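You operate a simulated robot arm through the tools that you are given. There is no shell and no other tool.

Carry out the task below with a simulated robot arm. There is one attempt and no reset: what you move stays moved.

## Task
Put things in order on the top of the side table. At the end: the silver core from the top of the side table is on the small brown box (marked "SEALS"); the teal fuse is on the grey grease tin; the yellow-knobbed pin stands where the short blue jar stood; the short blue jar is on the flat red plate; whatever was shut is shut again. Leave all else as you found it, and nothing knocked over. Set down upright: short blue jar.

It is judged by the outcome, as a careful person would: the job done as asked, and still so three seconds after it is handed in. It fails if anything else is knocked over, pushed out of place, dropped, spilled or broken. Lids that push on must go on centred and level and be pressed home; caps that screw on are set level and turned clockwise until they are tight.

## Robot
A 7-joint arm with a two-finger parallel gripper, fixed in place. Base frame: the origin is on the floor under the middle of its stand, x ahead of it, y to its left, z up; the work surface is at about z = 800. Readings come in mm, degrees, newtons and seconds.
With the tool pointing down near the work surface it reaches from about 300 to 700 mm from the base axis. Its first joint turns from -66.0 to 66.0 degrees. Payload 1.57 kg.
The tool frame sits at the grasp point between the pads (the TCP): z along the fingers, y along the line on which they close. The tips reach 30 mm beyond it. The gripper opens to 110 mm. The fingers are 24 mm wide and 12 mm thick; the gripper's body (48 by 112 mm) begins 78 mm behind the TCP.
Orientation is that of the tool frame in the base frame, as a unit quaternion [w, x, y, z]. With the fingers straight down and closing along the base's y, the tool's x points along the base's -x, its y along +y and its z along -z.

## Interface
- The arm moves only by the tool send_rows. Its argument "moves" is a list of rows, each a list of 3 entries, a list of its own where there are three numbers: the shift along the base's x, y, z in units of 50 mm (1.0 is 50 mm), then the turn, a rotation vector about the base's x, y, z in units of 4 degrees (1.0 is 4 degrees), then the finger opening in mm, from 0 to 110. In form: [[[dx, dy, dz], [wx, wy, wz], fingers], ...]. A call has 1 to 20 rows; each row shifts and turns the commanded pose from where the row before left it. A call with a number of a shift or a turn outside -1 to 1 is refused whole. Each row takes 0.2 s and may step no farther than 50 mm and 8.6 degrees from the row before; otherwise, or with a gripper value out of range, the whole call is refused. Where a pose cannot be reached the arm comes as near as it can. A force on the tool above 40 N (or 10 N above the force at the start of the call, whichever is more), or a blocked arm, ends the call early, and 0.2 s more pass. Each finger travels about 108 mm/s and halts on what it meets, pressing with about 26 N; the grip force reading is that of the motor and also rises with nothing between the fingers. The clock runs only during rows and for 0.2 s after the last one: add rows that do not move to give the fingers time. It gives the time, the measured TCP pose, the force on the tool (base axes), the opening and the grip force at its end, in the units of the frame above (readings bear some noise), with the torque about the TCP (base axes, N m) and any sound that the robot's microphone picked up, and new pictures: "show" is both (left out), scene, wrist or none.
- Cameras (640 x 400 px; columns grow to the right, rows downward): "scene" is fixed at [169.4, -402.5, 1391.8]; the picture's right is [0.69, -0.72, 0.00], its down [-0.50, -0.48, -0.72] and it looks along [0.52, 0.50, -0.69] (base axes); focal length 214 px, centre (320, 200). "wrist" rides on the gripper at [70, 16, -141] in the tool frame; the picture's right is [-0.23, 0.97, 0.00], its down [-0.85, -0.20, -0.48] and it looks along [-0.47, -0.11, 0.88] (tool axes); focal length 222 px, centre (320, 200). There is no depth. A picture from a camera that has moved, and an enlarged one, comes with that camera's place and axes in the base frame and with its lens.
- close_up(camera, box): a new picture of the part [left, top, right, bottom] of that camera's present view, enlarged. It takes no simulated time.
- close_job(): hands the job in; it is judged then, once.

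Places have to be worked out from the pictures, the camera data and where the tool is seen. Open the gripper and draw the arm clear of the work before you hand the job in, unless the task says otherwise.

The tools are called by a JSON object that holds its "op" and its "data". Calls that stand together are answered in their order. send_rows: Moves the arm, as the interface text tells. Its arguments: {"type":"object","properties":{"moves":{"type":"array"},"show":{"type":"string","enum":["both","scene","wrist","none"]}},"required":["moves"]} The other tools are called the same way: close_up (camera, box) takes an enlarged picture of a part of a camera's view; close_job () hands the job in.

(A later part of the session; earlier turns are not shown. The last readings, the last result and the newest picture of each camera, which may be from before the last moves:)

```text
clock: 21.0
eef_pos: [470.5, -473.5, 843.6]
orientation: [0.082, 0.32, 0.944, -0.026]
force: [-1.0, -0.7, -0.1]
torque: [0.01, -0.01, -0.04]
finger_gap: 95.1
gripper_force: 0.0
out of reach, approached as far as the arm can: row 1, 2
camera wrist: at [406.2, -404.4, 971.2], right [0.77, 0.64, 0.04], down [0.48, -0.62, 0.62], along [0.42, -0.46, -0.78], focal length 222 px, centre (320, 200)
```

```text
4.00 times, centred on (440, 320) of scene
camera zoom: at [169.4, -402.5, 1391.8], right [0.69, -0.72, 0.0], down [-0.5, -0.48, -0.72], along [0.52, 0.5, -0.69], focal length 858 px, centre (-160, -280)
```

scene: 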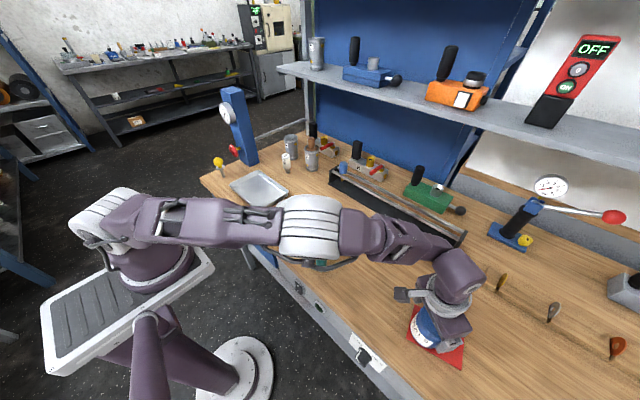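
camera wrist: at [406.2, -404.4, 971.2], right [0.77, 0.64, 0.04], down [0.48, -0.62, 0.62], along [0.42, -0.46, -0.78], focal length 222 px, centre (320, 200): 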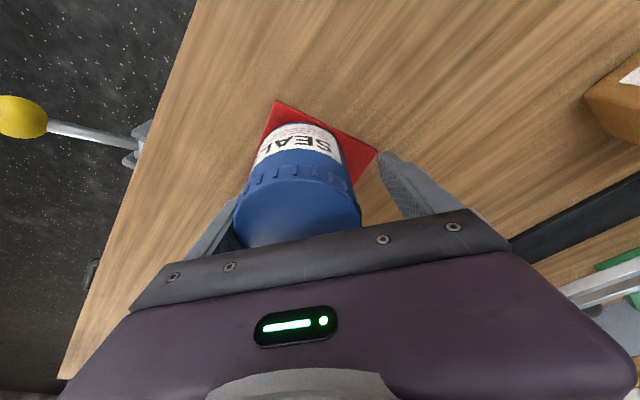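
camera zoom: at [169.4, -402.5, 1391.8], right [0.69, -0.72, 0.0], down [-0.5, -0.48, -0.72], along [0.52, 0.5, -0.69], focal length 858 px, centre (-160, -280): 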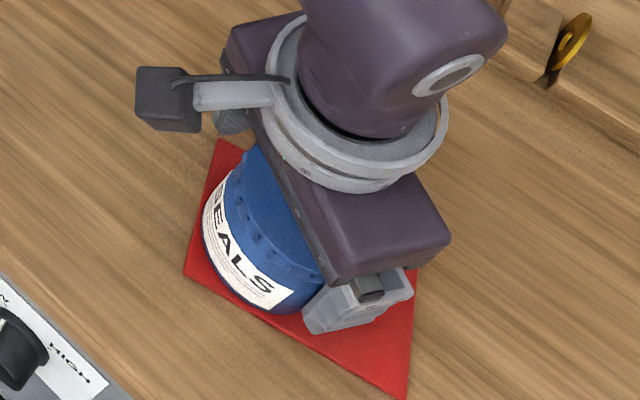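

The tilt is about 10 degrees now, but the arm drifted 15 mm in x while out of reach; the jar itself has not moved. I open fully and step back so the jar is centred between the fingers again.

{"op": "send_rows", "data": {"moves": [[[0, 0, 0], [0, 0, 0], 110], [[-0.1, -0.027, 0], [0, 0, 0], 110], [[-0.1, -0.027, 0], [0, 0, 0], 110], [[-0.1, -0.027, 0], [0, 0, 0], 110], [[0, 0, 0], [0, 0, 0], 110]], "show": "both"}}

{"op": "close_up", "data": {"camera": "scene", "box": [390, 270, 490, 370]}}

```text
clock: 22.2
eef_pos: [454.4, -476.5, 845.3]
orientation: [0.083, 0.319, 0.944, -0.027]
force: [-0.2, -0.4, -0.6]
torque: [-0.01, 0.02, -0.02]
finger_gap: 110.2
gripper_force: 0.1
camera wrist: at [391.2, -408.5, 971.3], right [0.77, 0.64, 0.04], down [0.48, -0.62, 0.62], along [0.42, -0.46, -0.78], focal length 222 px, centre (320, 200)
```

scene: 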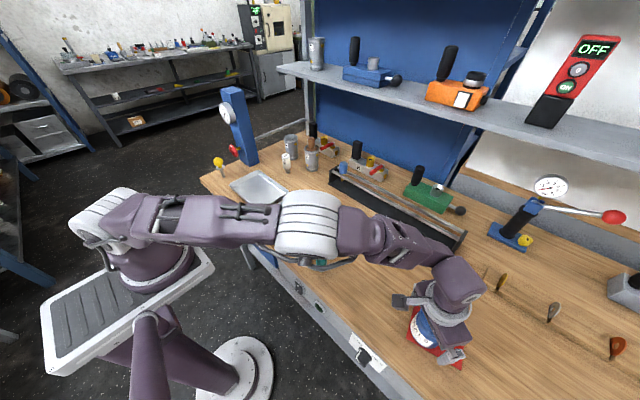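
wrist: 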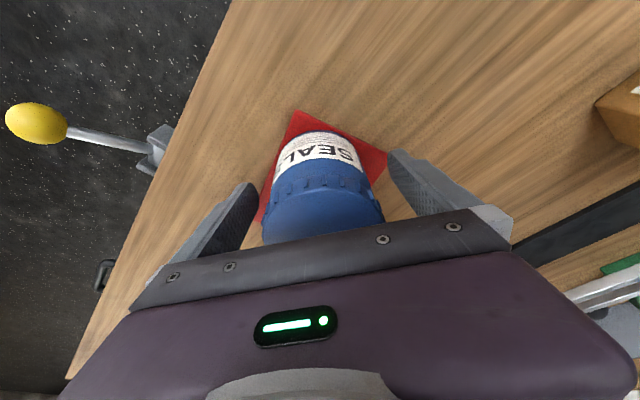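

```text
4.00 times, centred on (440, 320) of scene
camera zoom: at [169.4, -402.5, 1391.8], right [0.69, -0.72, 0.0], down [-0.5, -0.48, -0.72], along [0.52, 0.5, -0.69], focal length 858 px, centre (-160, -280)
```

zoom: 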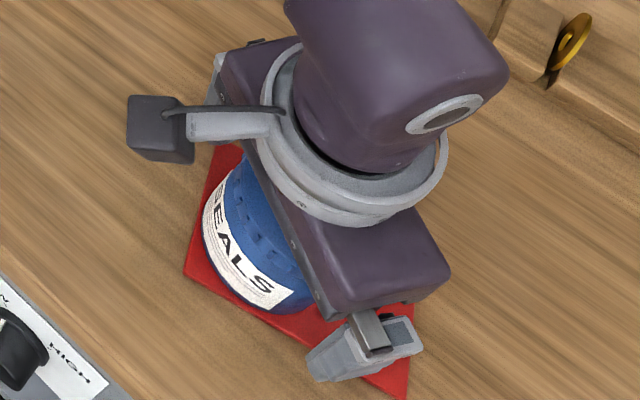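

The jar is centred between the open fingers again. I close on it.

{"op": "send_rows", "data": {"moves": [[[0, 0, 0], [0, 0, 0], 85], [[0, 0, 0], [0, 0, 0], 74], [[0, 0, 0], [0, 0, 0], 66], [[0, 0, 0], [0, 0, 0], 60], [[0, 0, 0], [0, 0, 0], 60]], "show": "wrist"}}

```text
clock: 23.4
eef_pos: [454.7, -479.1, 843.8]
orientation: [0.082, 0.319, 0.944, -0.027]
force: [-0.5, -0.4, -0.1]
torque: [-0.04, 0.03, 0.0]
finger_gap: 69.7
gripper_force: 25.6
camera wrist: at [391.3, -408.5, 971.3], right [0.77, 0.64, 0.04], down [0.48, -0.62, 0.62], along [0.42, -0.46, -0.78], focal length 222 px, centre (320, 200)
```

wrist: 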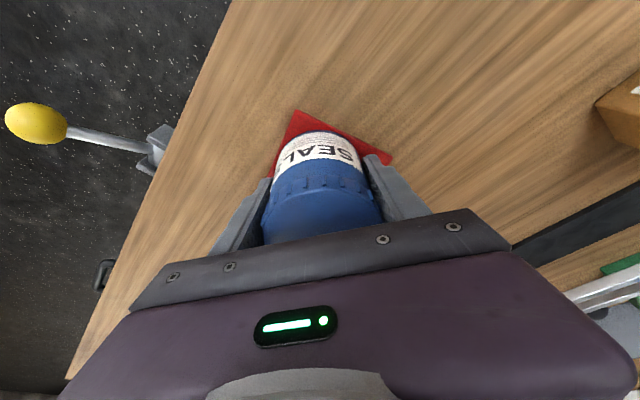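

Gripped at 69.7 mm. I lift 9 mm and shift (17, -22) mm outward to the plate centre.

{"op": "send_rows", "data": {"moves": [[[0, 0, 0.08], [0, 0, 0], 60], [[0, 0, 0.1], [0, 0, 0], 60], [[0.085, -0.11, 0], [0, 0, 0], 60], [[0.085, -0.11, 0], [0, 0, 0], 60], [[0.085, -0.11, 0], [0, 0, 0], 60], [[0.085, -0.11, 0], [0, 0, 0], 60], [[0, 0, 0], [0, 0, 0], 60]], "show": "both"}}

{"op": "close_up", "data": {"camera": "scene", "box": [390, 270, 490, 370]}}

```text
clock: 25.0
eef_pos: [471.8, -498.6, 851.9]
orientation: [0.082, 0.32, 0.943, -0.027]
force: [-0.3, 0.6, -2.4]
torque: [0.01, 0.01, -0.03]
finger_gap: 69.9
gripper_force: 25.7
camera wrist: at [408.3, -429.9, 979.9], right [0.77, 0.64, 0.04], down [0.48, -0.62, 0.62], along [0.42, -0.46, -0.78], focal length 222 px, centre (320, 200)
```

scene: 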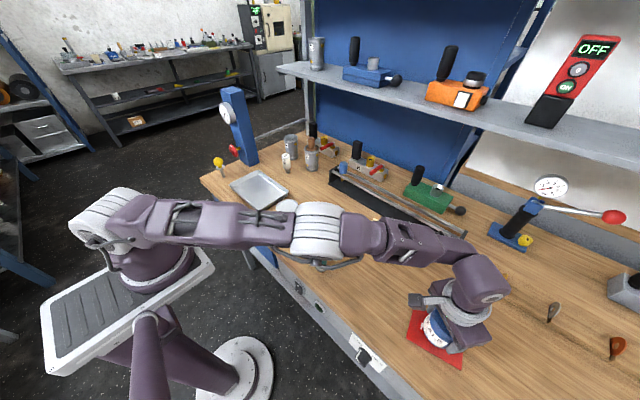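
wrist: 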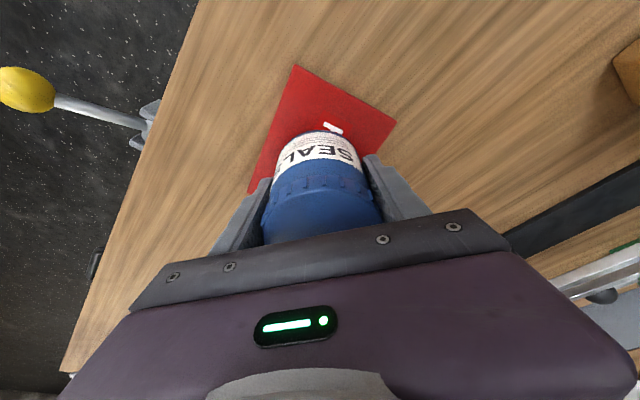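

```text
4.00 times, centred on (440, 320) of scene
camera zoom: at [169.5, -402.5, 1391.8], right [0.69, -0.72, 0.0], down [-0.5, -0.48, -0.72], along [0.52, 0.5, -0.69], focal length 858 px, centre (-160, -280)
```

zoom: 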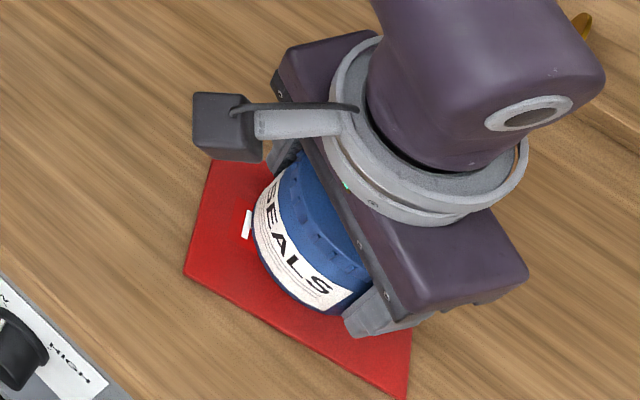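

The jar hangs over the middle of the plate. I lower it in small steps until contact.

{"op": "send_rows", "data": {"moves": [[[0, 0, -0.06], [0, 0, 0], 60], [[0, 0, -0.05], [0, 0, 0], 60], [[0, 0, -0.03], [0, 0, 0], 60], [[0, 0, -0.02], [0, 0, 0], 60], [[0, 0, 0], [0, 0, 0], 60]], "show": "none"}}

```text
clock: 26.2
eef_pos: [471.2, -500.3, 843.9]
orientation: [0.082, 0.319, 0.944, -0.026]
force: [0.3, 0.4, -2.2]
torque: [-0.02, 0.0, -0.01]
finger_gap: 69.5
gripper_force: 25.6
```

No contact yet; a few more small steps.

{"op": "send_rows", "data": {"moves": [[[0, 0, -0.015], [0, 0, 0], 60], [[0, 0, -0.015], [0, 0, 0], 60], [[0, 0, 0], [0, 0, 0], 60]], "show": "none"}}

```text
clock: 27.0
eef_pos: [471.9, -501.5, 844.0]
orientation: [0.083, 0.319, 0.944, -0.027]
force: [0.0, 0.2, 2.3]
torque: [-0.04, 0.09, 0.02]
finger_gap: 69.8
gripper_force: 25.5
```

Contact reached (+4.5 N change). I open the fingers and check that the jar stands.

{"op": "send_rows", "data": {"moves": [[[0, 0, 0], [0, 0, 0], 72], [[0, 0, 0], [0, 0, 0], 80], [[0, 0, 0], [0, 0, 0], 95], [[0, 0, 0], [0, 0, 0], 110], [[0, 0, 0], [0, 0, 0], 110]], "show": "both"}}

{"op": "close_up", "data": {"camera": "scene", "box": [390, 270, 490, 370]}}

```text
clock: 28.2
eef_pos: [470.0, -500.8, 843.7]
orientation: [0.081, 0.319, 0.944, -0.027]
force: [-0.2, 0.1, 0.5]
torque: [-0.02, 0.02, -0.02]
finger_gap: 110.2
gripper_force: 0.0
camera wrist: at [408.3, -431.1, 970.8], right [0.77, 0.64, 0.04], down [0.48, -0.62, 0.62], along [0.42, -0.46, -0.78], focal length 222 px, centre (320, 200)
```

scene: 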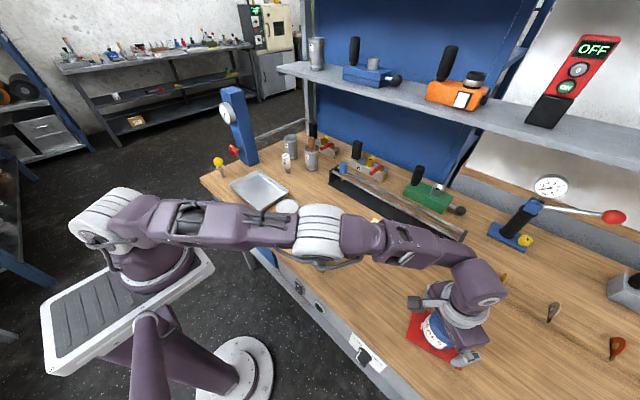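
wrist: 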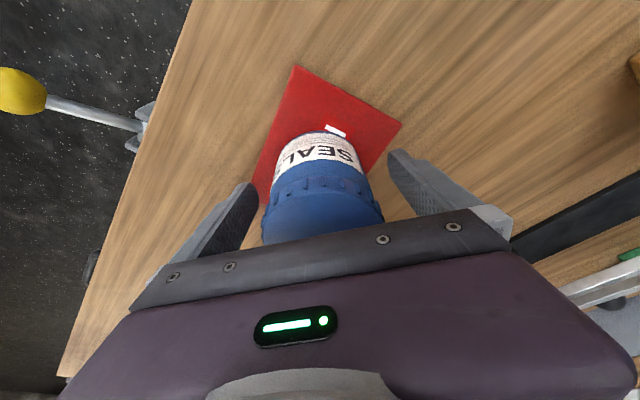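

```text
4.00 times, centred on (440, 320) of scene
camera zoom: at [169.4, -402.5, 1391.8], right [0.69, -0.72, 0.0], down [-0.5, -0.48, -0.72], along [0.52, 0.5, -0.69], focal length 858 px, centre (-160, -280)
```

zoom: 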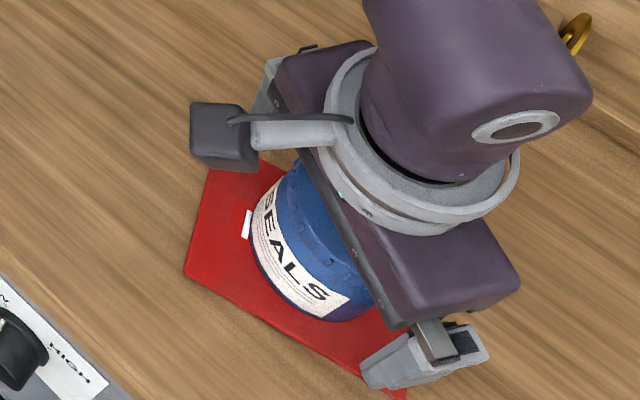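

The jar stands at the plate's middle. I back out along the tilted tool axis upward, then straighten the tool.

{"op": "send_rows", "data": {"moves": [[[-0.04, 0.03, 0.28], [0, 0, 0], 110], [[-0.075, 0.055, 0.54], [0, 0, 0], 110], [[-0.075, 0.055, 0.54], [0, 0, 0], 110], [[-0.075, 0.055, 0.54], [0, 0, 0], 110], [[-0.3, 0.4, 0.54], [0, 0, 0], 110], [[-0.3, 0.4, 0.4], [0.488, 0.662, 0], 110], [[-0.3, 0.5, 0.4], [0.488, 0.662, 0], 110], [[-0.3, 0.5, 0.2], [0.488, 0.662, 0], 110], [[0, 0, 0], [0, 0, 0], 110]], "show": "both"}}

{"op": "close_up", "data": {"camera": "scene", "box": [390, 270, 490, 370]}}

```text
clock: 30.2
eef_pos: [400.4, -398.1, 1013.5]
orientation: [0.0, 0.321, 0.947, 0.0]
force: [-0.2, 0.1, -0.5]
torque: [0.0, 0.0, 0.04]
finger_gap: 110.2
gripper_force: 0.0
camera wrist: at [355.1, -342.9, 1155.2], right [0.77, 0.64, 0.0], down [0.56, -0.68, 0.48], along [0.3, -0.37, -0.88], focal length 222 px, centre (320, 200)
```

scene: 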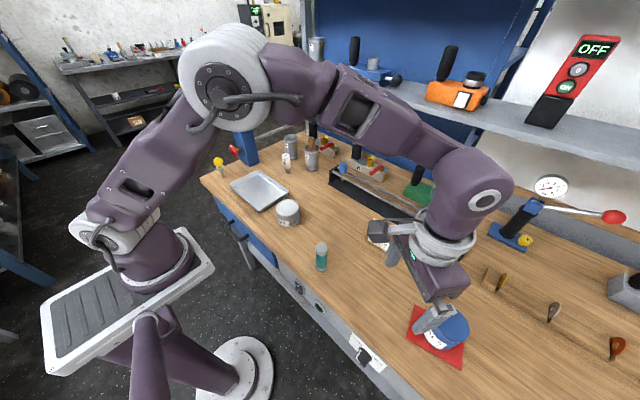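
wrist: 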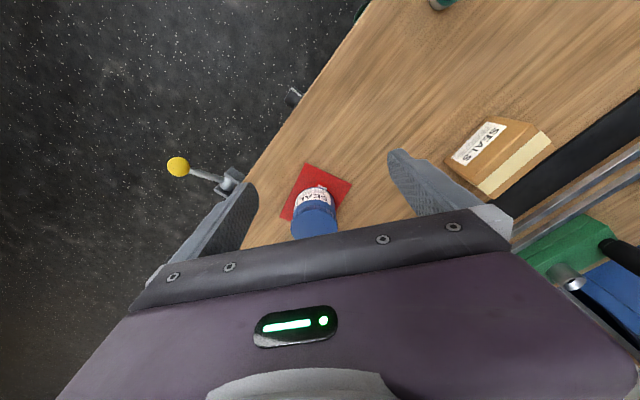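

```text
4.00 times, centred on (440, 320) of scene
camera zoom: at [169.4, -402.5, 1391.8], right [0.69, -0.72, 0.0], down [-0.5, -0.48, -0.72], along [0.52, 0.5, -0.69], focal length 858 px, centre (-160, -280)
```

zoom: 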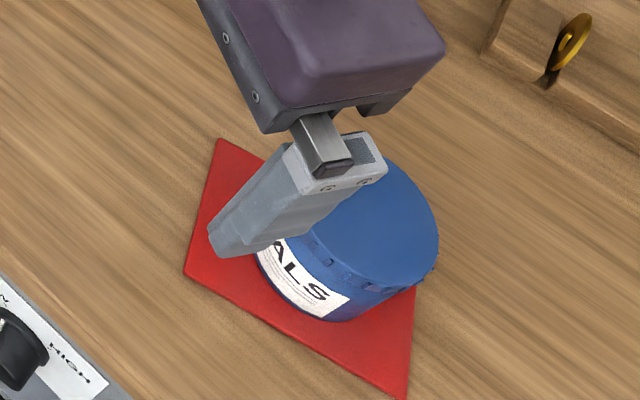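

The jar is standing well on the plate. Next is the fuse: I move above it at (406, -181), turning the yaw back to zero on the way.

{"op": "send_rows", "data": {"moves": [[[0.011, 0.434, -0.03], [0, 0, 0.936], 110], [[0.011, 0.434, -0.03], [0, 0, 0.936], 110], [[0.011, 0.434, -0.03], [0, 0, 0.936], 110], [[0.011, 0.434, -0.03], [0, 0, 0.936], 110], [[0.011, 0.434, -0.03], [0, 0, 0.936], 110], [[0.011, 0.434, -0.03], [0, 0, 0.936], 110], [[0.011, 0.434, -0.03], [0, 0, 0.936], 110], [[0.011, 0.434, -0.03], [0, 0, 0.936], 110], [[0.011, 0.434, -0.03], [0, 0, 0.936], 110], [[0.011, 0.434, -0.03], [0, 0, 0.936], 110], [[0, 0, 0], [0, 0, 0], 110]], "show": "both"}}

{"op": "close_up", "data": {"camera": "wrist", "box": [270, 90, 370, 190]}}

```text
clock: 32.6
eef_pos: [403.7, -183.2, 997.8]
orientation: [0.001, 0.0, 1.0, -0.002]
force: [0.4, -0.1, 0.3]
torque: [0.02, 0.01, -0.03]
finger_gap: 110.2
gripper_force: 0.0
camera wrist: at [334.8, -166.7, 1140.7], right [0.23, 0.97, 0.0], down [0.85, -0.2, 0.48], along [0.47, -0.11, -0.88], focal length 222 px, centre (320, 200)
```

scene: 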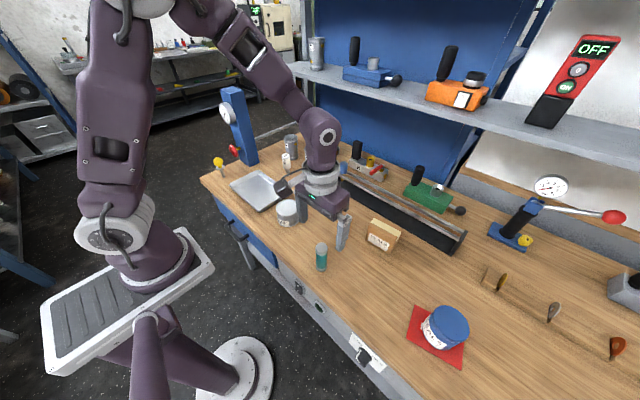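
wrist: 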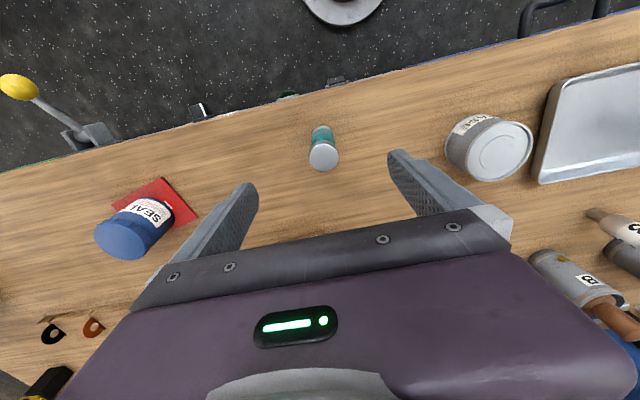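

```text
4.00 times, centred on (320, 140) of wrist
camera zoom: at [334.8, -166.7, 1140.7], right [0.23, 0.97, 0.0], down [0.85, -0.2, 0.48], along [0.47, -0.11, -0.88], focal length 888 px, centre (320, 440)
```

zoom: 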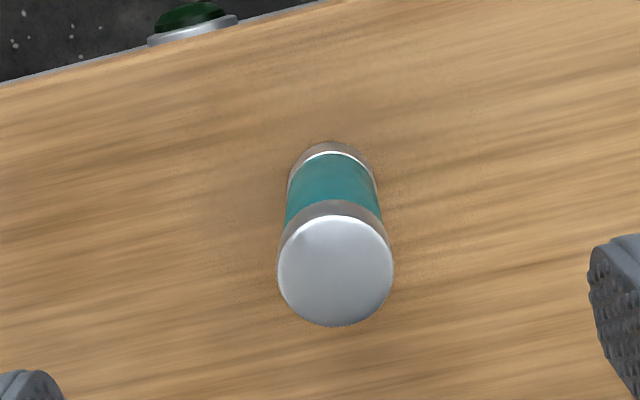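

The fuse centre works out to (410, -180.5). I centre on it and go down to z = 860 around its body.

{"op": "send_rows", "data": {"moves": [[[0.12, 0.054, 0], [0, 0, 0], 110], [[0, 0, -0.7], [0, 0, 0], 110], [[0, 0, -0.8], [0, 0, 0], 110], [[0, 0, -0.8], [0, 0, 0], 110], [[0, 0, -0.46], [0, 0, 0], 110], [[0, 0, 0], [0, 0, 0], 110]], "show": "wrist"}}

{"op": "close_up", "data": {"camera": "wrist", "box": [240, 110, 400, 250]}}

```text
clock: 34.0
eef_pos: [411.0, -180.7, 860.9]
orientation: [0.001, 0.0, 1.0, -0.002]
force: [0.3, -0.8, 0.5]
torque: [0.02, -0.02, 0.02]
finger_gap: 109.9
gripper_force: 0.0
camera wrist: at [341.6, -164.9, 1003.0], right [0.23, 0.97, 0.0], down [0.85, -0.2, 0.48], along [0.47, -0.11, -0.88], focal length 222 px, centre (320, 200)
```

wrist: 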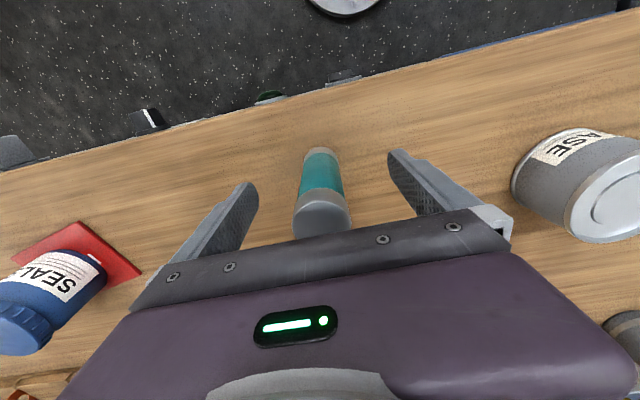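

```text
2.86 times, centred on (320, 180) of wrist
camera zoom: at [341.6, -164.9, 1003.0], right [0.23, 0.97, 0.0], down [0.85, -0.2, 0.48], along [0.47, -0.11, -0.88], focal length 635 px, centre (320, 257)
```

zoom: 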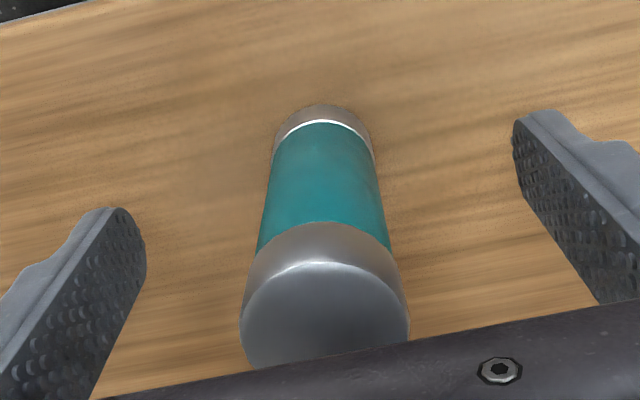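

The fuse is centred between the fingers. I close gently on it.

{"op": "send_rows", "data": {"moves": [[[0, 0, 0], [0, 0, 0], 75], [[0, 0, 0], [0, 0, 0], 50], [[0, 0, 0], [0, 0, 0], 40], [[0, 0, 0], [0, 0, 0], 34], [[0, 0, 0], [0, 0, 0], 28], [[0, 0, 0], [0, 0, 0], 22], [[0, 0, 0], [0, 0, 0], 22]], "show": "wrist"}}

```text
clock: 35.6
eef_pos: [411.2, -179.5, 862.4]
orientation: [0.0, 0.0, 1.0, 0.0]
force: [0.4, 0.5, 1.8]
torque: [0.06, -0.02, -0.03]
finger_gap: 32.0
gripper_force: 26.1
camera wrist: at [341.6, -164.9, 1003.3], right [0.23, 0.97, 0.0], down [0.85, -0.2, 0.48], along [0.47, -0.11, -0.88], focal length 222 px, centre (320, 200)
```

wrist: 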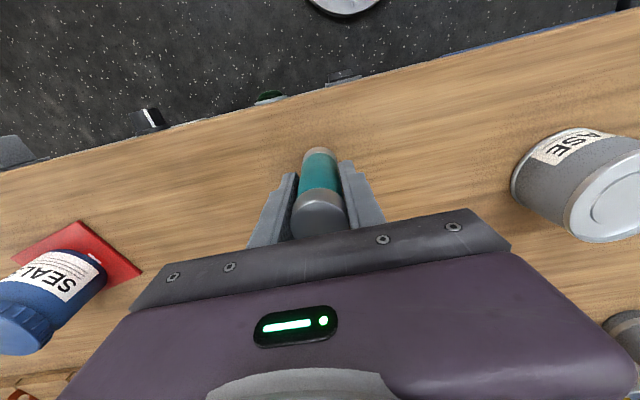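

Gripped at 32 mm. I lift it straight up, then move over toward the tin at height.

{"op": "send_rows", "data": {"moves": [[[0, 0, 0.1], [0, 0, 0], 22], [[0, 0, 0.3], [0, 0, 0], 22], [[0, 0, 0.6], [0, 0, 0], 22], [[0, 0, 0.7], [0, 0, 0], 22], [[0, 0, 0.7], [0, 0, 0], 22], [[0, 0, 0.3], [0, 0, 0], 22], [[0.1, 0.4, 0], [0, 0, 0], 22], [[0.15, 0.7, 0], [0, 0, 0], 22], [[0.15, 0.7, 0], [0, 0, 0], 22], [[0.15, 0.7, 0], [0, 0, 0], 22], [[0.15, 0.6, 0], [0, 0, 0], 22], [[0.1, 0.4, 0], [0, 0, 0], 22], [[0, 0, 0], [0, 0, 0], 22]], "show": "both"}}

{"op": "close_up", "data": {"camera": "wrist", "box": [240, 90, 460, 250]}}

```text
clock: 38.4
eef_pos: [449.7, -3.5, 997.9]
orientation: [0.001, 0.0, 1.0, 0.0]
force: [0.0, -0.5, -1.6]
torque: [0.0, 0.0, 0.02]
finger_gap: 31.9
gripper_force: 26.2
camera wrist: at [380.6, 12.5, 1140.2], right [0.23, 0.97, 0.0], down [0.85, -0.2, 0.48], along [0.47, -0.11, -0.88], focal length 222 px, centre (320, 200)
```

scene: 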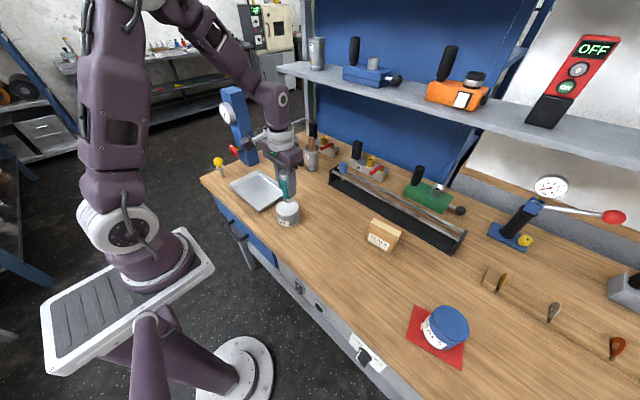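
wrist: 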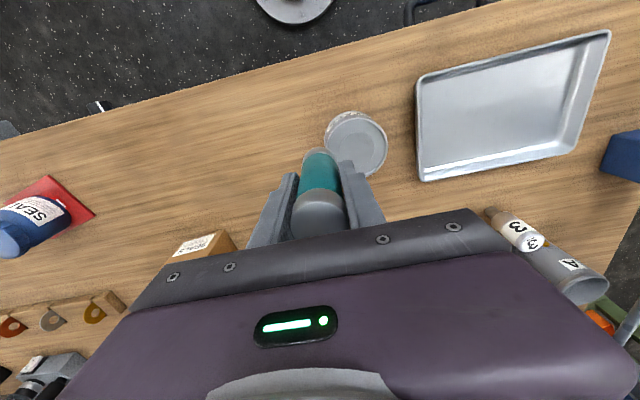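

```text
2.50 times, centred on (350, 170) of wrist
camera zoom: at [380.6, 12.5, 1140.2], right [0.23, 0.97, 0.0], down [0.85, -0.2, 0.48], along [0.47, -0.11, -0.88], focal length 555 px, centre (245, 275)
```

zoom: 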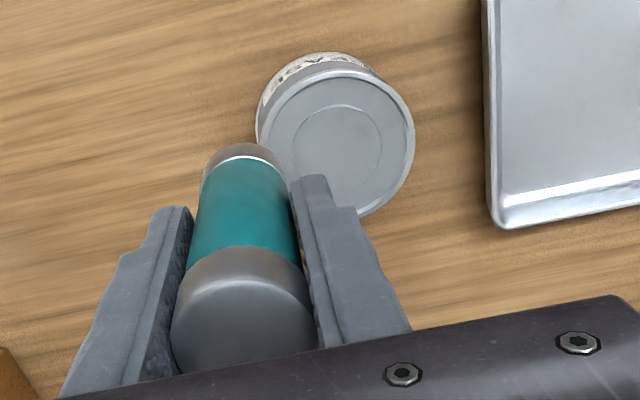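

The tin's lid centre works out to (471, 40). I move over it and lower to about 8 mm above its lid.

{"op": "send_rows", "data": {"moves": [[[0.21, 0.435, 0], [0, 0, 0], 22], [[0.21, 0.435, 0], [0, 0, 0], 22], [[0, 0, -0.4], [0, 0, 0], 22], [[0, 0, -0.5], [0, 0, 0], 22], [[0, 0, -0.35], [0, 0, 0], 22], [[0, 0, -0.15], [0, 0, 0], 22], [[0, 0, 0], [0, 0, 0], 22]], "show": "both"}}

{"op": "close_up", "data": {"camera": "scene", "box": [255, 170, 325, 235]}}

{"op": "close_up", "data": {"camera": "wrist", "box": [240, 90, 400, 250]}}

```text
clock: 40.0
eef_pos: [470.7, 38.8, 926.9]
orientation: [0.001, 0.0, 1.0, 0.0]
force: [-0.2, -0.9, -2.0]
torque: [0.02, 0.0, -0.03]
finger_gap: 31.9
gripper_force: 26.5
camera wrist: at [401.6, 54.5, 1068.5], right [0.23, 0.97, 0.0], down [0.85, -0.2, 0.48], along [0.47, -0.11, -0.88], focal length 222 px, centre (320, 200)
```

scene: 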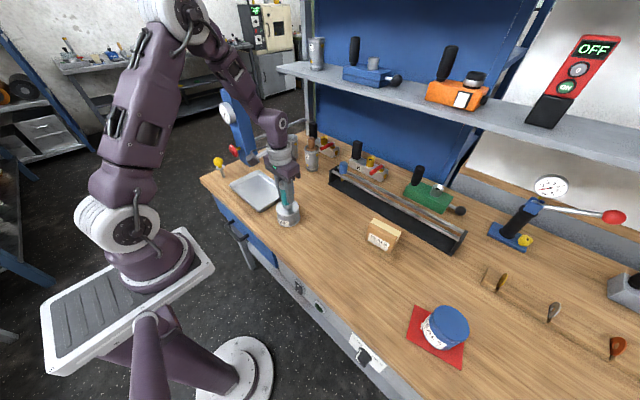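
wrist: 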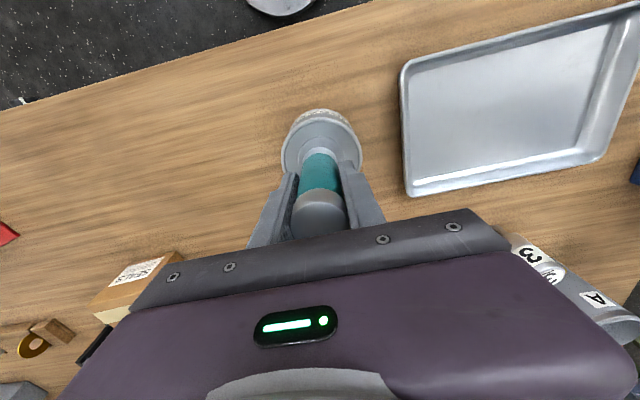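

```text
6.15 times, centred on (290, 202) of scene
camera zoom: at [169.4, -402.5, 1391.8], right [0.69, -0.72, 0.0], down [-0.5, -0.48, -0.72], along [0.52, 0.5, -0.69], focal length 1320 px, centre (505, 185)
```

zoom: 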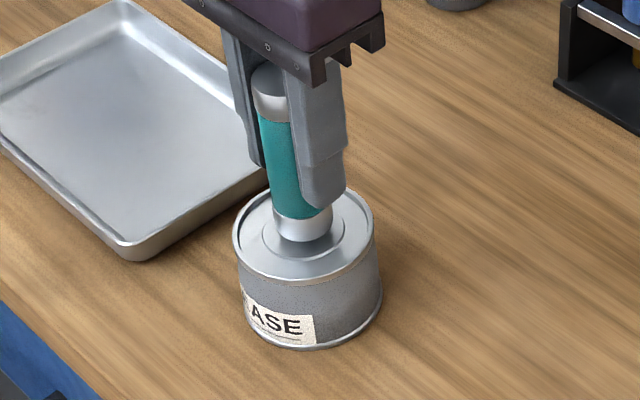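

```text
2.50 times, centred on (320, 170) of wrist
camera zoom: at [401.6, 54.5, 1068.5], right [0.23, 0.97, 0.0], down [0.85, -0.2, 0.48], along [0.47, -0.11, -0.88], focal length 555 px, centre (320, 275)
```

zoom: 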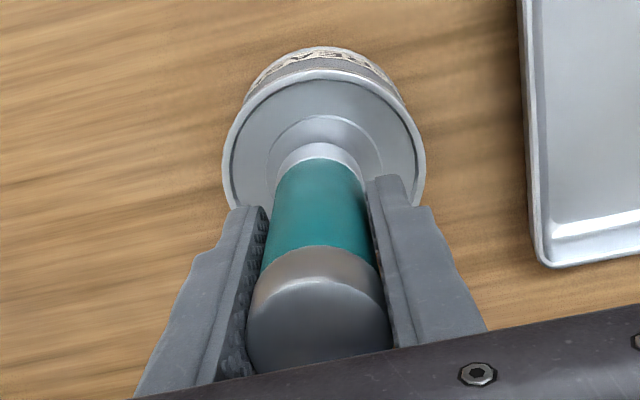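

The fuse hangs over the tin's centre. I lower in small steps until the force shows contact.

{"op": "send_rows", "data": {"moves": [[[0, 0, -0.05], [0, 0, 0], 22], [[0, 0, -0.04], [0, 0, 0], 22], [[0, 0, -0.03], [0, 0, 0], 22], [[0, 0, 0], [0, 0, 0], 22]], "show": "none"}}

```text
clock: 41.0
eef_pos: [469.4, 37.9, 922.0]
orientation: [0.001, 0.001, 1.0, -0.001]
force: [-0.5, 0.0, 9.0]
torque: [0.06, 0.11, -0.04]
finger_gap: 32.1
gripper_force: 26.3
```

Contact at z = 922 (about 11 N over weight). I ease off 0.6 mm and check the force.

{"op": "send_rows", "data": {"moves": [[[0, 0, 0.012], [0, 0, 0], 22], [[0, 0, 0], [0, 0, 0], 22]], "show": "none"}}

```text
clock: 41.6
eef_pos: [469.3, 38.6, 921.9]
orientation: [-0.001, 0.0, 1.0, -0.001]
force: [0.0, 0.3, -1.5]
torque: [0.0, -0.02, -0.02]
finger_gap: 32.0
gripper_force: 26.6
```

Now nearly just the weight; I lower 0.3 mm so it rests lightly, then open the fingers slowly.

{"op": "send_rows", "data": {"moves": [[[0, 0, -0.007], [0, 0, 0], 22], [[0, 0, 0], [0, 0, 0], 22]], "show": "none"}}

```text
clock: 42.2
eef_pos: [471.3, 38.7, 921.0]
orientation: [0.0, 0.0, 1.0, -0.001]
force: [-1.4, 0.2, 5.2]
torque: [0.03, 0.12, 0.01]
finger_gap: 31.8
gripper_force: 26.0
```

It rests with light contact (+5 N). I release slowly.

{"op": "send_rows", "data": {"moves": [[[0, 0, 0], [0, 0, 0], 34], [[0, 0, 0], [0, 0, 0], 40], [[0, 0, 0], [0, 0, 0], 55], [[0, 0, 0], [0, 0, 0], 75], [[0, 0, 0], [0, 0, 0], 90], [[0, 0, 0], [0, 0, 0], 90]], "show": "both"}}

{"op": "close_up", "data": {"camera": "scene", "box": [255, 170, 325, 235]}}

```text
clock: 43.6
eef_pos: [470.7, 39.3, 921.7]
orientation: [0.001, 0.0, 1.0, -0.001]
force: [-0.5, -0.4, -0.1]
torque: [0.0, 0.0, -0.03]
finger_gap: 90.0
gripper_force: 0.1
camera wrist: at [401.2, 55.1, 1063.2], right [0.23, 0.97, 0.0], down [0.85, -0.2, 0.48], along [0.47, -0.11, -0.88], focal length 222 px, centre (320, 200)
```

scene: 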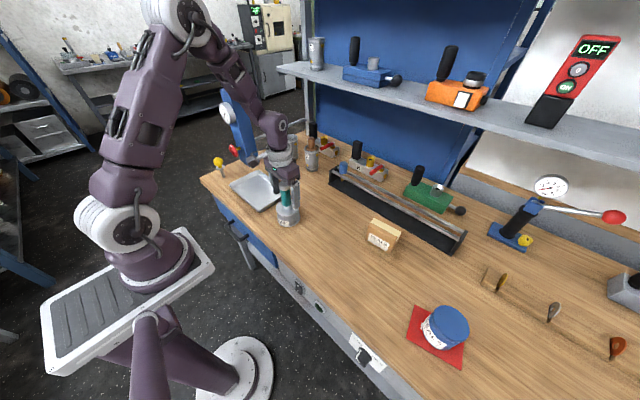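
wrist: 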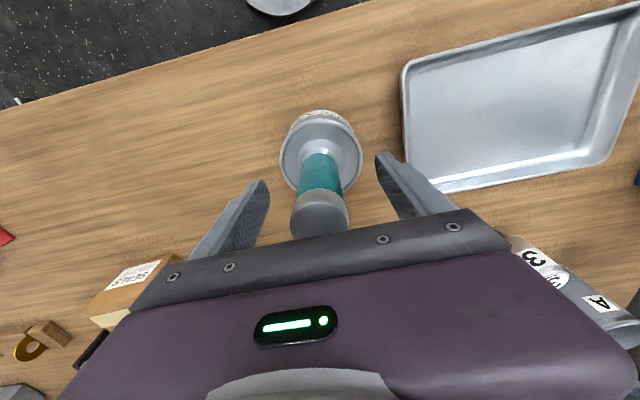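

```text
6.15 times, centred on (290, 202) of scene
camera zoom: at [169.4, -402.5, 1391.8], right [0.69, -0.72, 0.0], down [-0.5, -0.48, -0.72], along [0.52, 0.5, -0.69], focal length 1320 px, centre (505, 185)
```

zoom: 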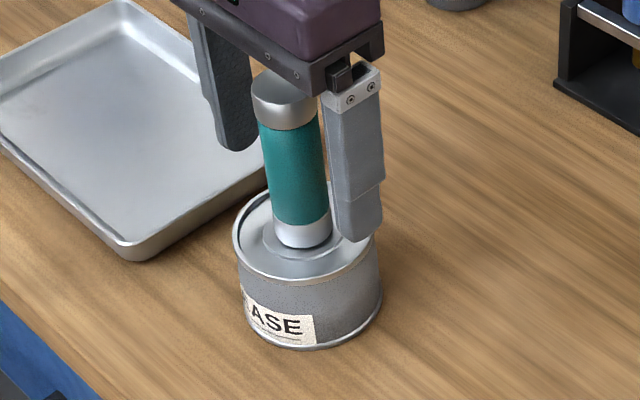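

The fuse stands upright on the tin. I rise straight up and then go over to view the pin's area from height.

{"op": "send_rows", "data": {"moves": [[[0, 0, 0.3], [0, 0, 0], 90], [[0, 0, 0.8], [0, 0, 0], 90], [[0, 0, 0.9], [0, 0, 0], 90], [[0, 0, 0.9], [0, 0, 0], 90], [[-0.2, 0.75, 0.2], [0, 0, 0], 90], [[-0.2, 0.75, 0.2], [0, 0, 0], 90], [[-0.2, 0.75, 0.1], [0, 0, 0], 90], [[-0.2, 0.75, 0], [0, 0, 0], 90], [[-0.2, 0.75, 0], [0, 0, 0], 90], [[-0.2, 0.75, 0], [0, 0, 0], 90], [[-0.2, 0.75, 0], [0, 0, 0], 90], [[-0.2, 0.75, 0], [0, 0, 0], 90], [[-0.2, 0.75, 0], [0, 0, 0], 90], [[0, 0, 0], [0, 0, 0], 90]], "show": "both"}}

{"op": "close_up", "data": {"camera": "scene", "box": [255, 170, 325, 235]}}

```text
clock: 46.6
eef_pos: [380.2, 375.4, 1092.3]
orientation: [0.0, 0.0, 1.0, -0.001]
force: [-0.1, 0.6, 0.5]
torque: [-0.01, -0.02, 0.01]
finger_gap: 89.9
gripper_force: 0.1
camera wrist: at [310.9, 392.0, 1233.7], right [0.23, 0.97, 0.0], down [0.85, -0.2, 0.48], along [0.47, -0.11, -0.88], focal length 222 px, centre (320, 200)
```

scene: 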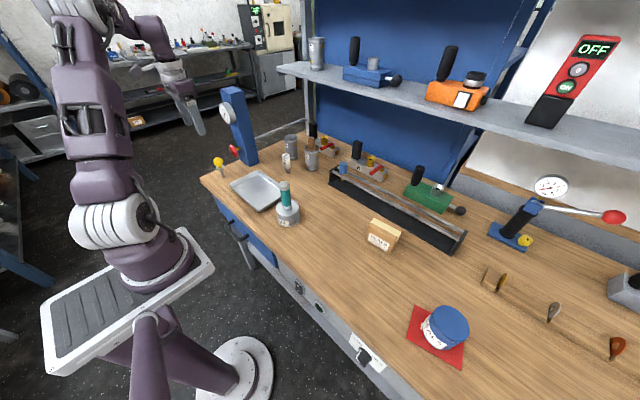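
wrist: 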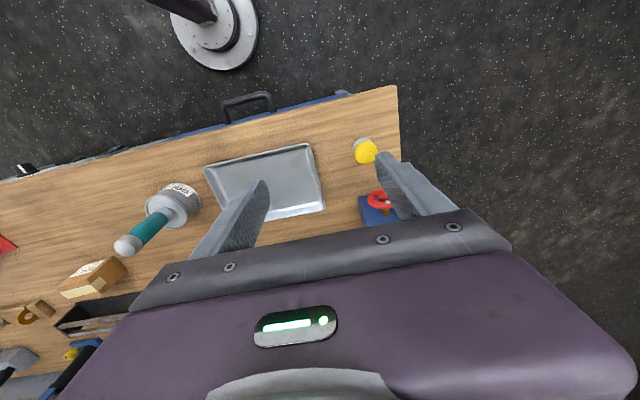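

```text
6.15 times, centred on (290, 202) of scene
camera zoom: at [169.4, -402.5, 1391.8], right [0.69, -0.72, 0.0], down [-0.5, -0.48, -0.72], along [0.52, 0.5, -0.69], focal length 1320 px, centre (505, 185)
```

zoom: 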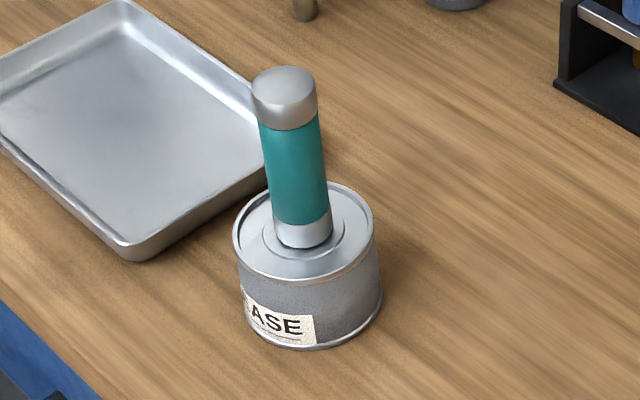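

I zoom in on the pin and on the post with the gauge to judge positions and clearances.

{"op": "close_up", "data": {"camera": "wrist", "box": [330, 100, 430, 230]}}

{"op": "close_up", "data": {"camera": "scene", "box": [195, 75, 295, 185]}}

```text
3.08 times, centred on (380, 165) of wrist
camera zoom: at [310.9, 392.0, 1233.7], right [0.23, 0.97, 0.0], down [0.85, -0.2, 0.48], along [0.47, -0.11, -0.88], focal length 684 px, centre (135, 308)
```

zoom: 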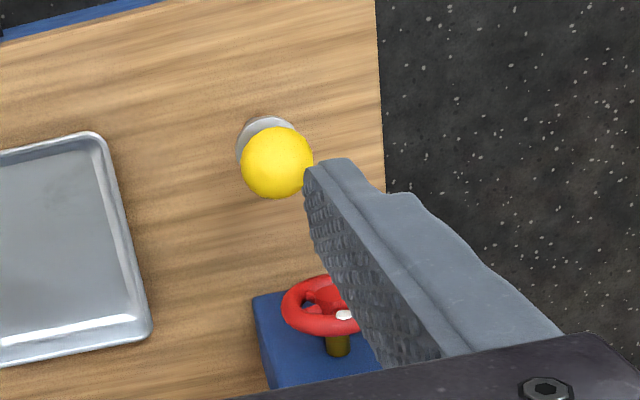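

```text
3.64 times, centred on (245, 130) of scene
camera zoom: at [169.4, -402.5, 1391.8], right [0.69, -0.72, 0.0], down [-0.5, -0.48, -0.72], along [0.52, 0.5, -0.69], focal length 780 px, centre (593, 454)
```

zoom: 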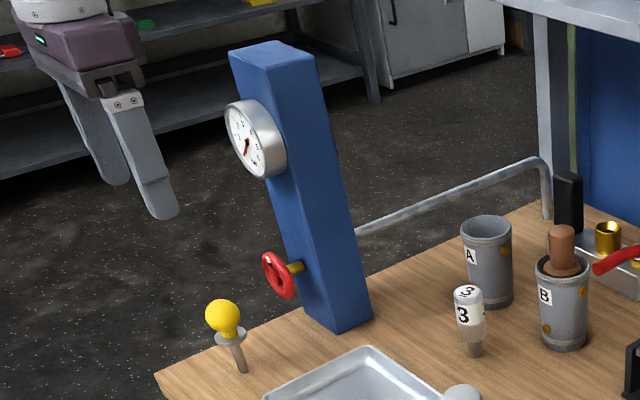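

The pin works out to about (430, 440), knob centre near z = 883; the wheel is near (512, 450) and the gauge face near x = 515, so I will tilt the tool 8 degrees to keep the wrist away from the gauge. I move above the pin with that tilt and look again.

{"op": "send_rows", "data": {"moves": [[[0, 0, 0], [0, -1, 0], 90], [[0, 0, 0], [0, -1, 0], 90], [[0.25, 0.32, -0.45], [0, 0, 0], 90], [[0.25, 0.32, -0.45], [0, 0, 0], 90], [[0.25, 0.32, -0.45], [0, 0, 0], 90], [[0.25, 0.32, -0.45], [0, 0, 0], 90], [[0, 0, 0], [0, 0, 0], 90]], "show": "both"}}

{"op": "close_up", "data": {"camera": "wrist", "box": [250, 80, 410, 240]}}

{"op": "close_up", "data": {"camera": "scene", "box": [180, 75, 280, 185]}}

```text
clock: 48.2
eef_pos: [430.7, 439.2, 1001.1]
orientation: [0.071, 0.0, 0.997, -0.001]
force: [0.3, -0.2, 0.4]
torque: [0.06, 0.04, -0.01]
finger_gap: 89.8
gripper_force: 0.1
camera wrist: at [343.1, 456.0, 1131.0], right [0.23, 0.97, 0.03], down [0.78, -0.2, 0.59], along [0.58, -0.11, -0.8], focal length 222 px, centre (320, 200)
```

scene: 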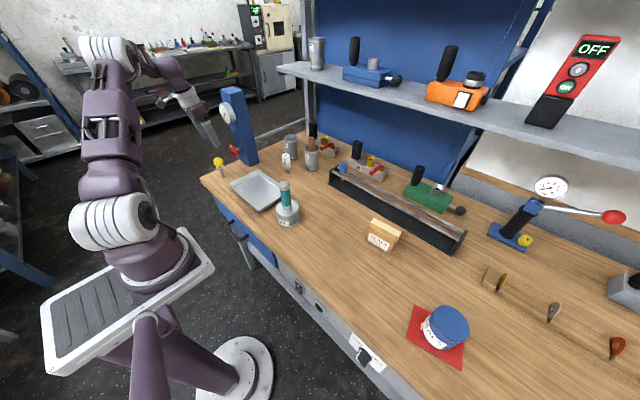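
wrist: 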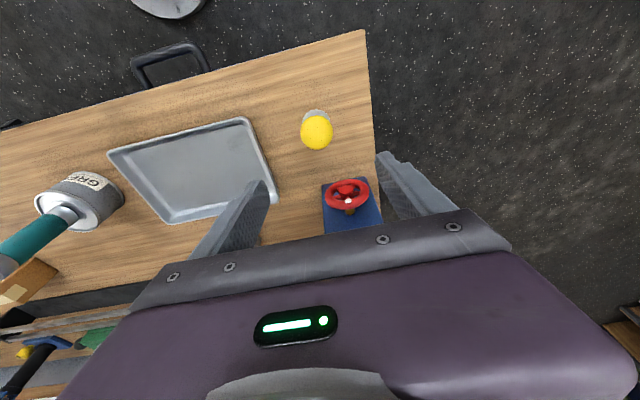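

```text
2.50 times, centred on (330, 160) of wrist
camera zoom: at [343.1, 456.0, 1131.0], right [0.23, 0.97, 0.03], down [0.78, -0.2, 0.59], along [0.58, -0.11, -0.8], focal length 555 px, centre (295, 300)
```

zoom: 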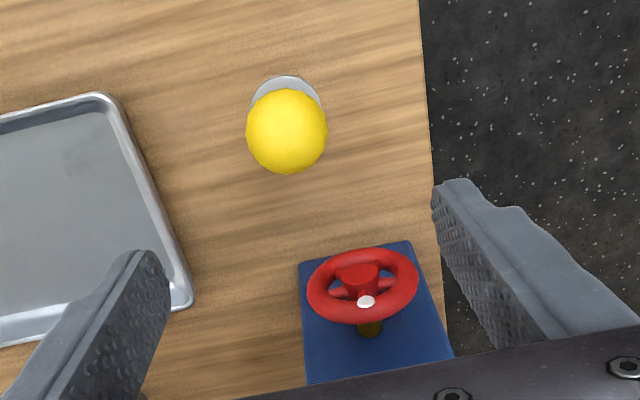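

```text
3.64 times, centred on (230, 130) of scene
camera zoom: at [169.4, -402.5, 1391.8], right [0.69, -0.72, 0.0], down [-0.5, -0.48, -0.72], along [0.52, 0.5, -0.69], focal length 780 px, centre (647, 454)
```

zoom: 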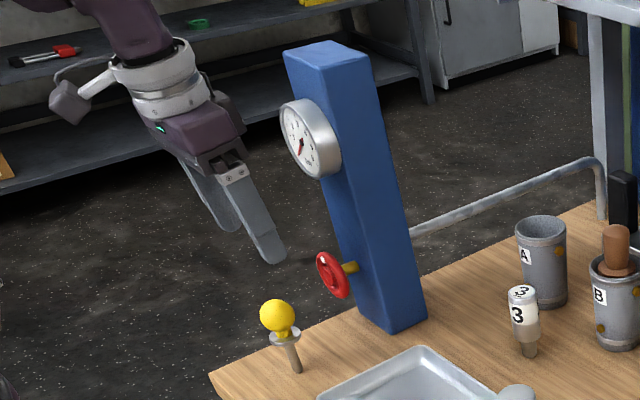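

The pin is upright at (431, 440) and the gap to the gauge and wheel is fine. I lower to z = 872 so the pads span the knob and flange.

{"op": "send_rows", "data": {"moves": [[[0.01, 0.014, -0.6], [0, 0, 0], 90], [[0, 0, -0.8], [0, 0, 0], 90], [[0, 0, -0.6], [0, 0, 0], 90], [[0, 0, -0.4], [0, 0, 0], 90], [[0, 0, -0.18], [0, 0, 0], 90], [[0, 0, 0], [0, 0, 0], 90]], "show": "both"}}

{"op": "close_up", "data": {"camera": "wrist", "box": [250, 100, 410, 260]}}

{"op": "close_up", "data": {"camera": "scene", "box": [180, 75, 280, 185]}}

```text
clock: 49.6
eef_pos: [432.6, 439.6, 869.7]
orientation: [0.071, 0.0, 0.997, -0.002]
force: [0.7, 0.3, -0.3]
torque: [-0.01, -0.03, 0.01]
finger_gap: 90.0
gripper_force: 0.0
camera wrist: at [344.2, 456.0, 1000.9], right [0.23, 0.97, 0.03], down [0.78, -0.2, 0.59], along [0.58, -0.11, -0.8], focal length 222 px, centre (320, 200)
```

scene: 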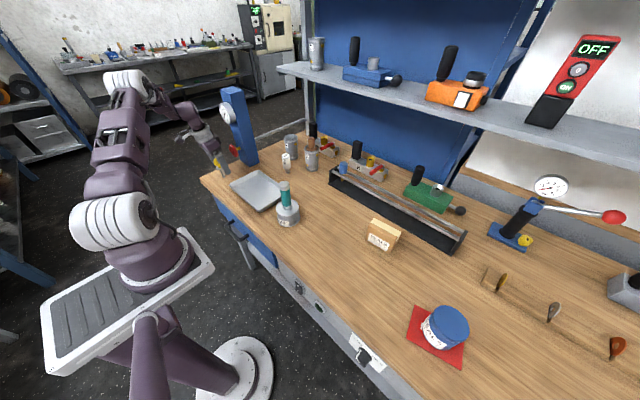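
wrist: 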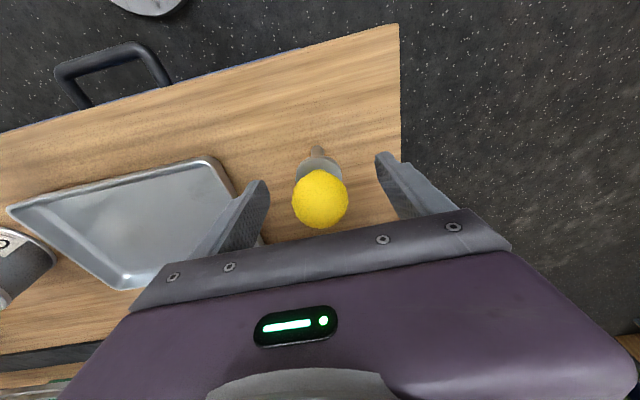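

```text
2.50 times, centred on (330, 180) of wrist
camera zoom: at [344.2, 456.0, 1000.9], right [0.23, 0.97, 0.03], down [0.78, -0.2, 0.59], along [0.58, -0.11, -0.8], focal length 555 px, centre (295, 250)
```

zoom: 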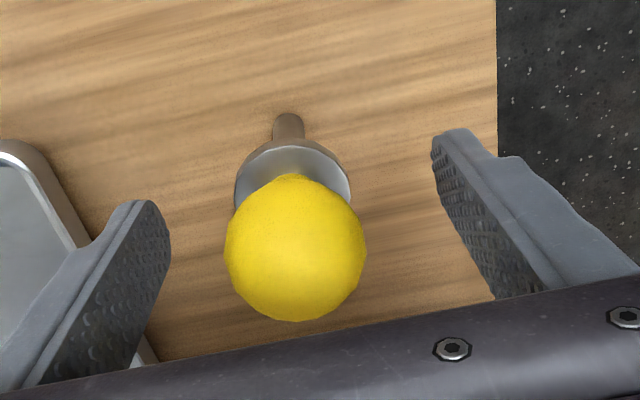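

```text
3.64 times, centred on (230, 130) of scene
camera zoom: at [169.4, -402.5, 1391.8], right [0.69, -0.72, 0.0], down [-0.5, -0.48, -0.72], along [0.52, 0.5, -0.69], focal length 780 px, centre (647, 454)
```

zoom: 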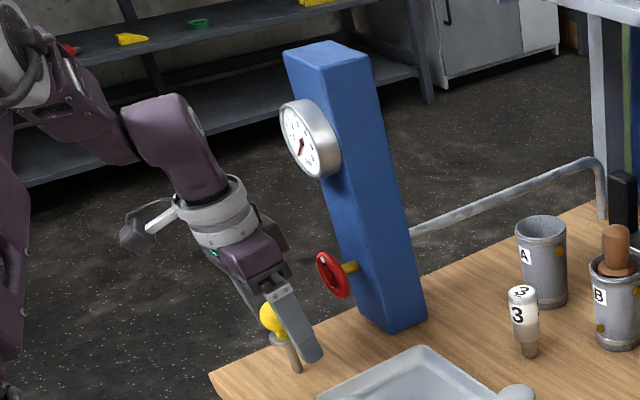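

Fingers straddle the pin's knob and flange with good clearance. I close gently.

{"op": "send_rows", "data": {"moves": [[[0, 0, 0], [0, 0, 0], 65], [[0, 0, 0], [0, 0, 0], 50], [[0, 0, 0], [0, 0, 0], 43], [[0, 0, 0], [0, 0, 0], 38], [[0, 0, 0], [0, 0, 0], 33], [[0, 0, 0], [0, 0, 0], 28], [[0, 0, 0], [0, 0, 0], 24], [[0, 0, 0], [0, 0, 0], 24]], "show": "wrist"}}

{"op": "close_up", "data": {"camera": "wrist", "box": [250, 100, 410, 260]}}

{"op": "close_up", "data": {"camera": "scene", "box": [190, 130, 260, 190]}}

```text
clock: 51.4
eef_pos: [432.8, 440.0, 870.4]
orientation: [0.07, -0.001, 0.998, -0.001]
force: [-0.1, -0.2, 0.2]
torque: [0.05, 0.0, 0.0]
finger_gap: 36.7
gripper_force: 25.8
camera wrist: at [344.2, 455.9, 1001.1], right [0.23, 0.97, 0.03], down [0.78, -0.2, 0.59], along [0.58, -0.11, -0.8], focal length 222 px, centre (320, 200)
```

wrist: 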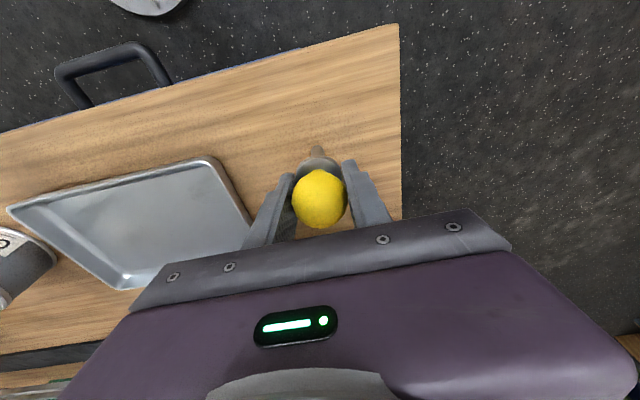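

```text
2.50 times, centred on (330, 180) of wrist
camera zoom: at [344.2, 455.9, 1001.1], right [0.23, 0.97, 0.03], down [0.78, -0.2, 0.59], along [0.58, -0.11, -0.8], focal length 555 px, centre (295, 250)
```

zoom: 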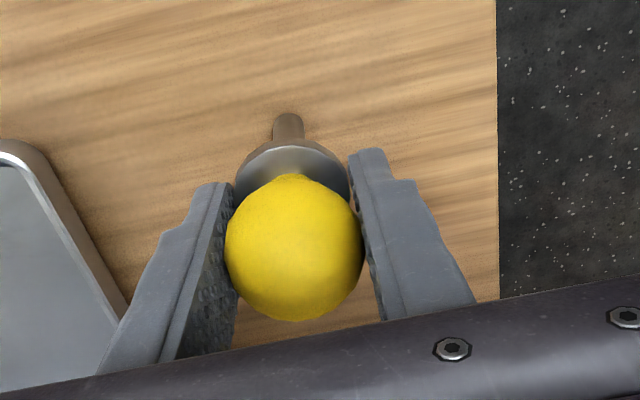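

```text
6.67 times, centred on (225, 160) of scene
camera zoom: at [169.4, -402.5, 1391.8], right [0.69, -0.72, 0.0], down [-0.5, -0.48, -0.72], along [0.52, 0.5, -0.69], focal length 1430 px, centre (953, 467)
```

zoom: 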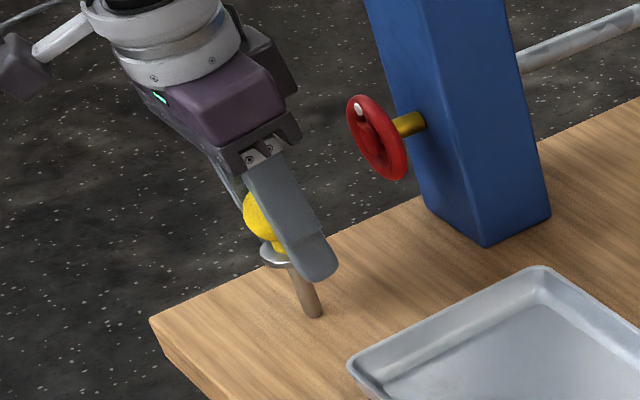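

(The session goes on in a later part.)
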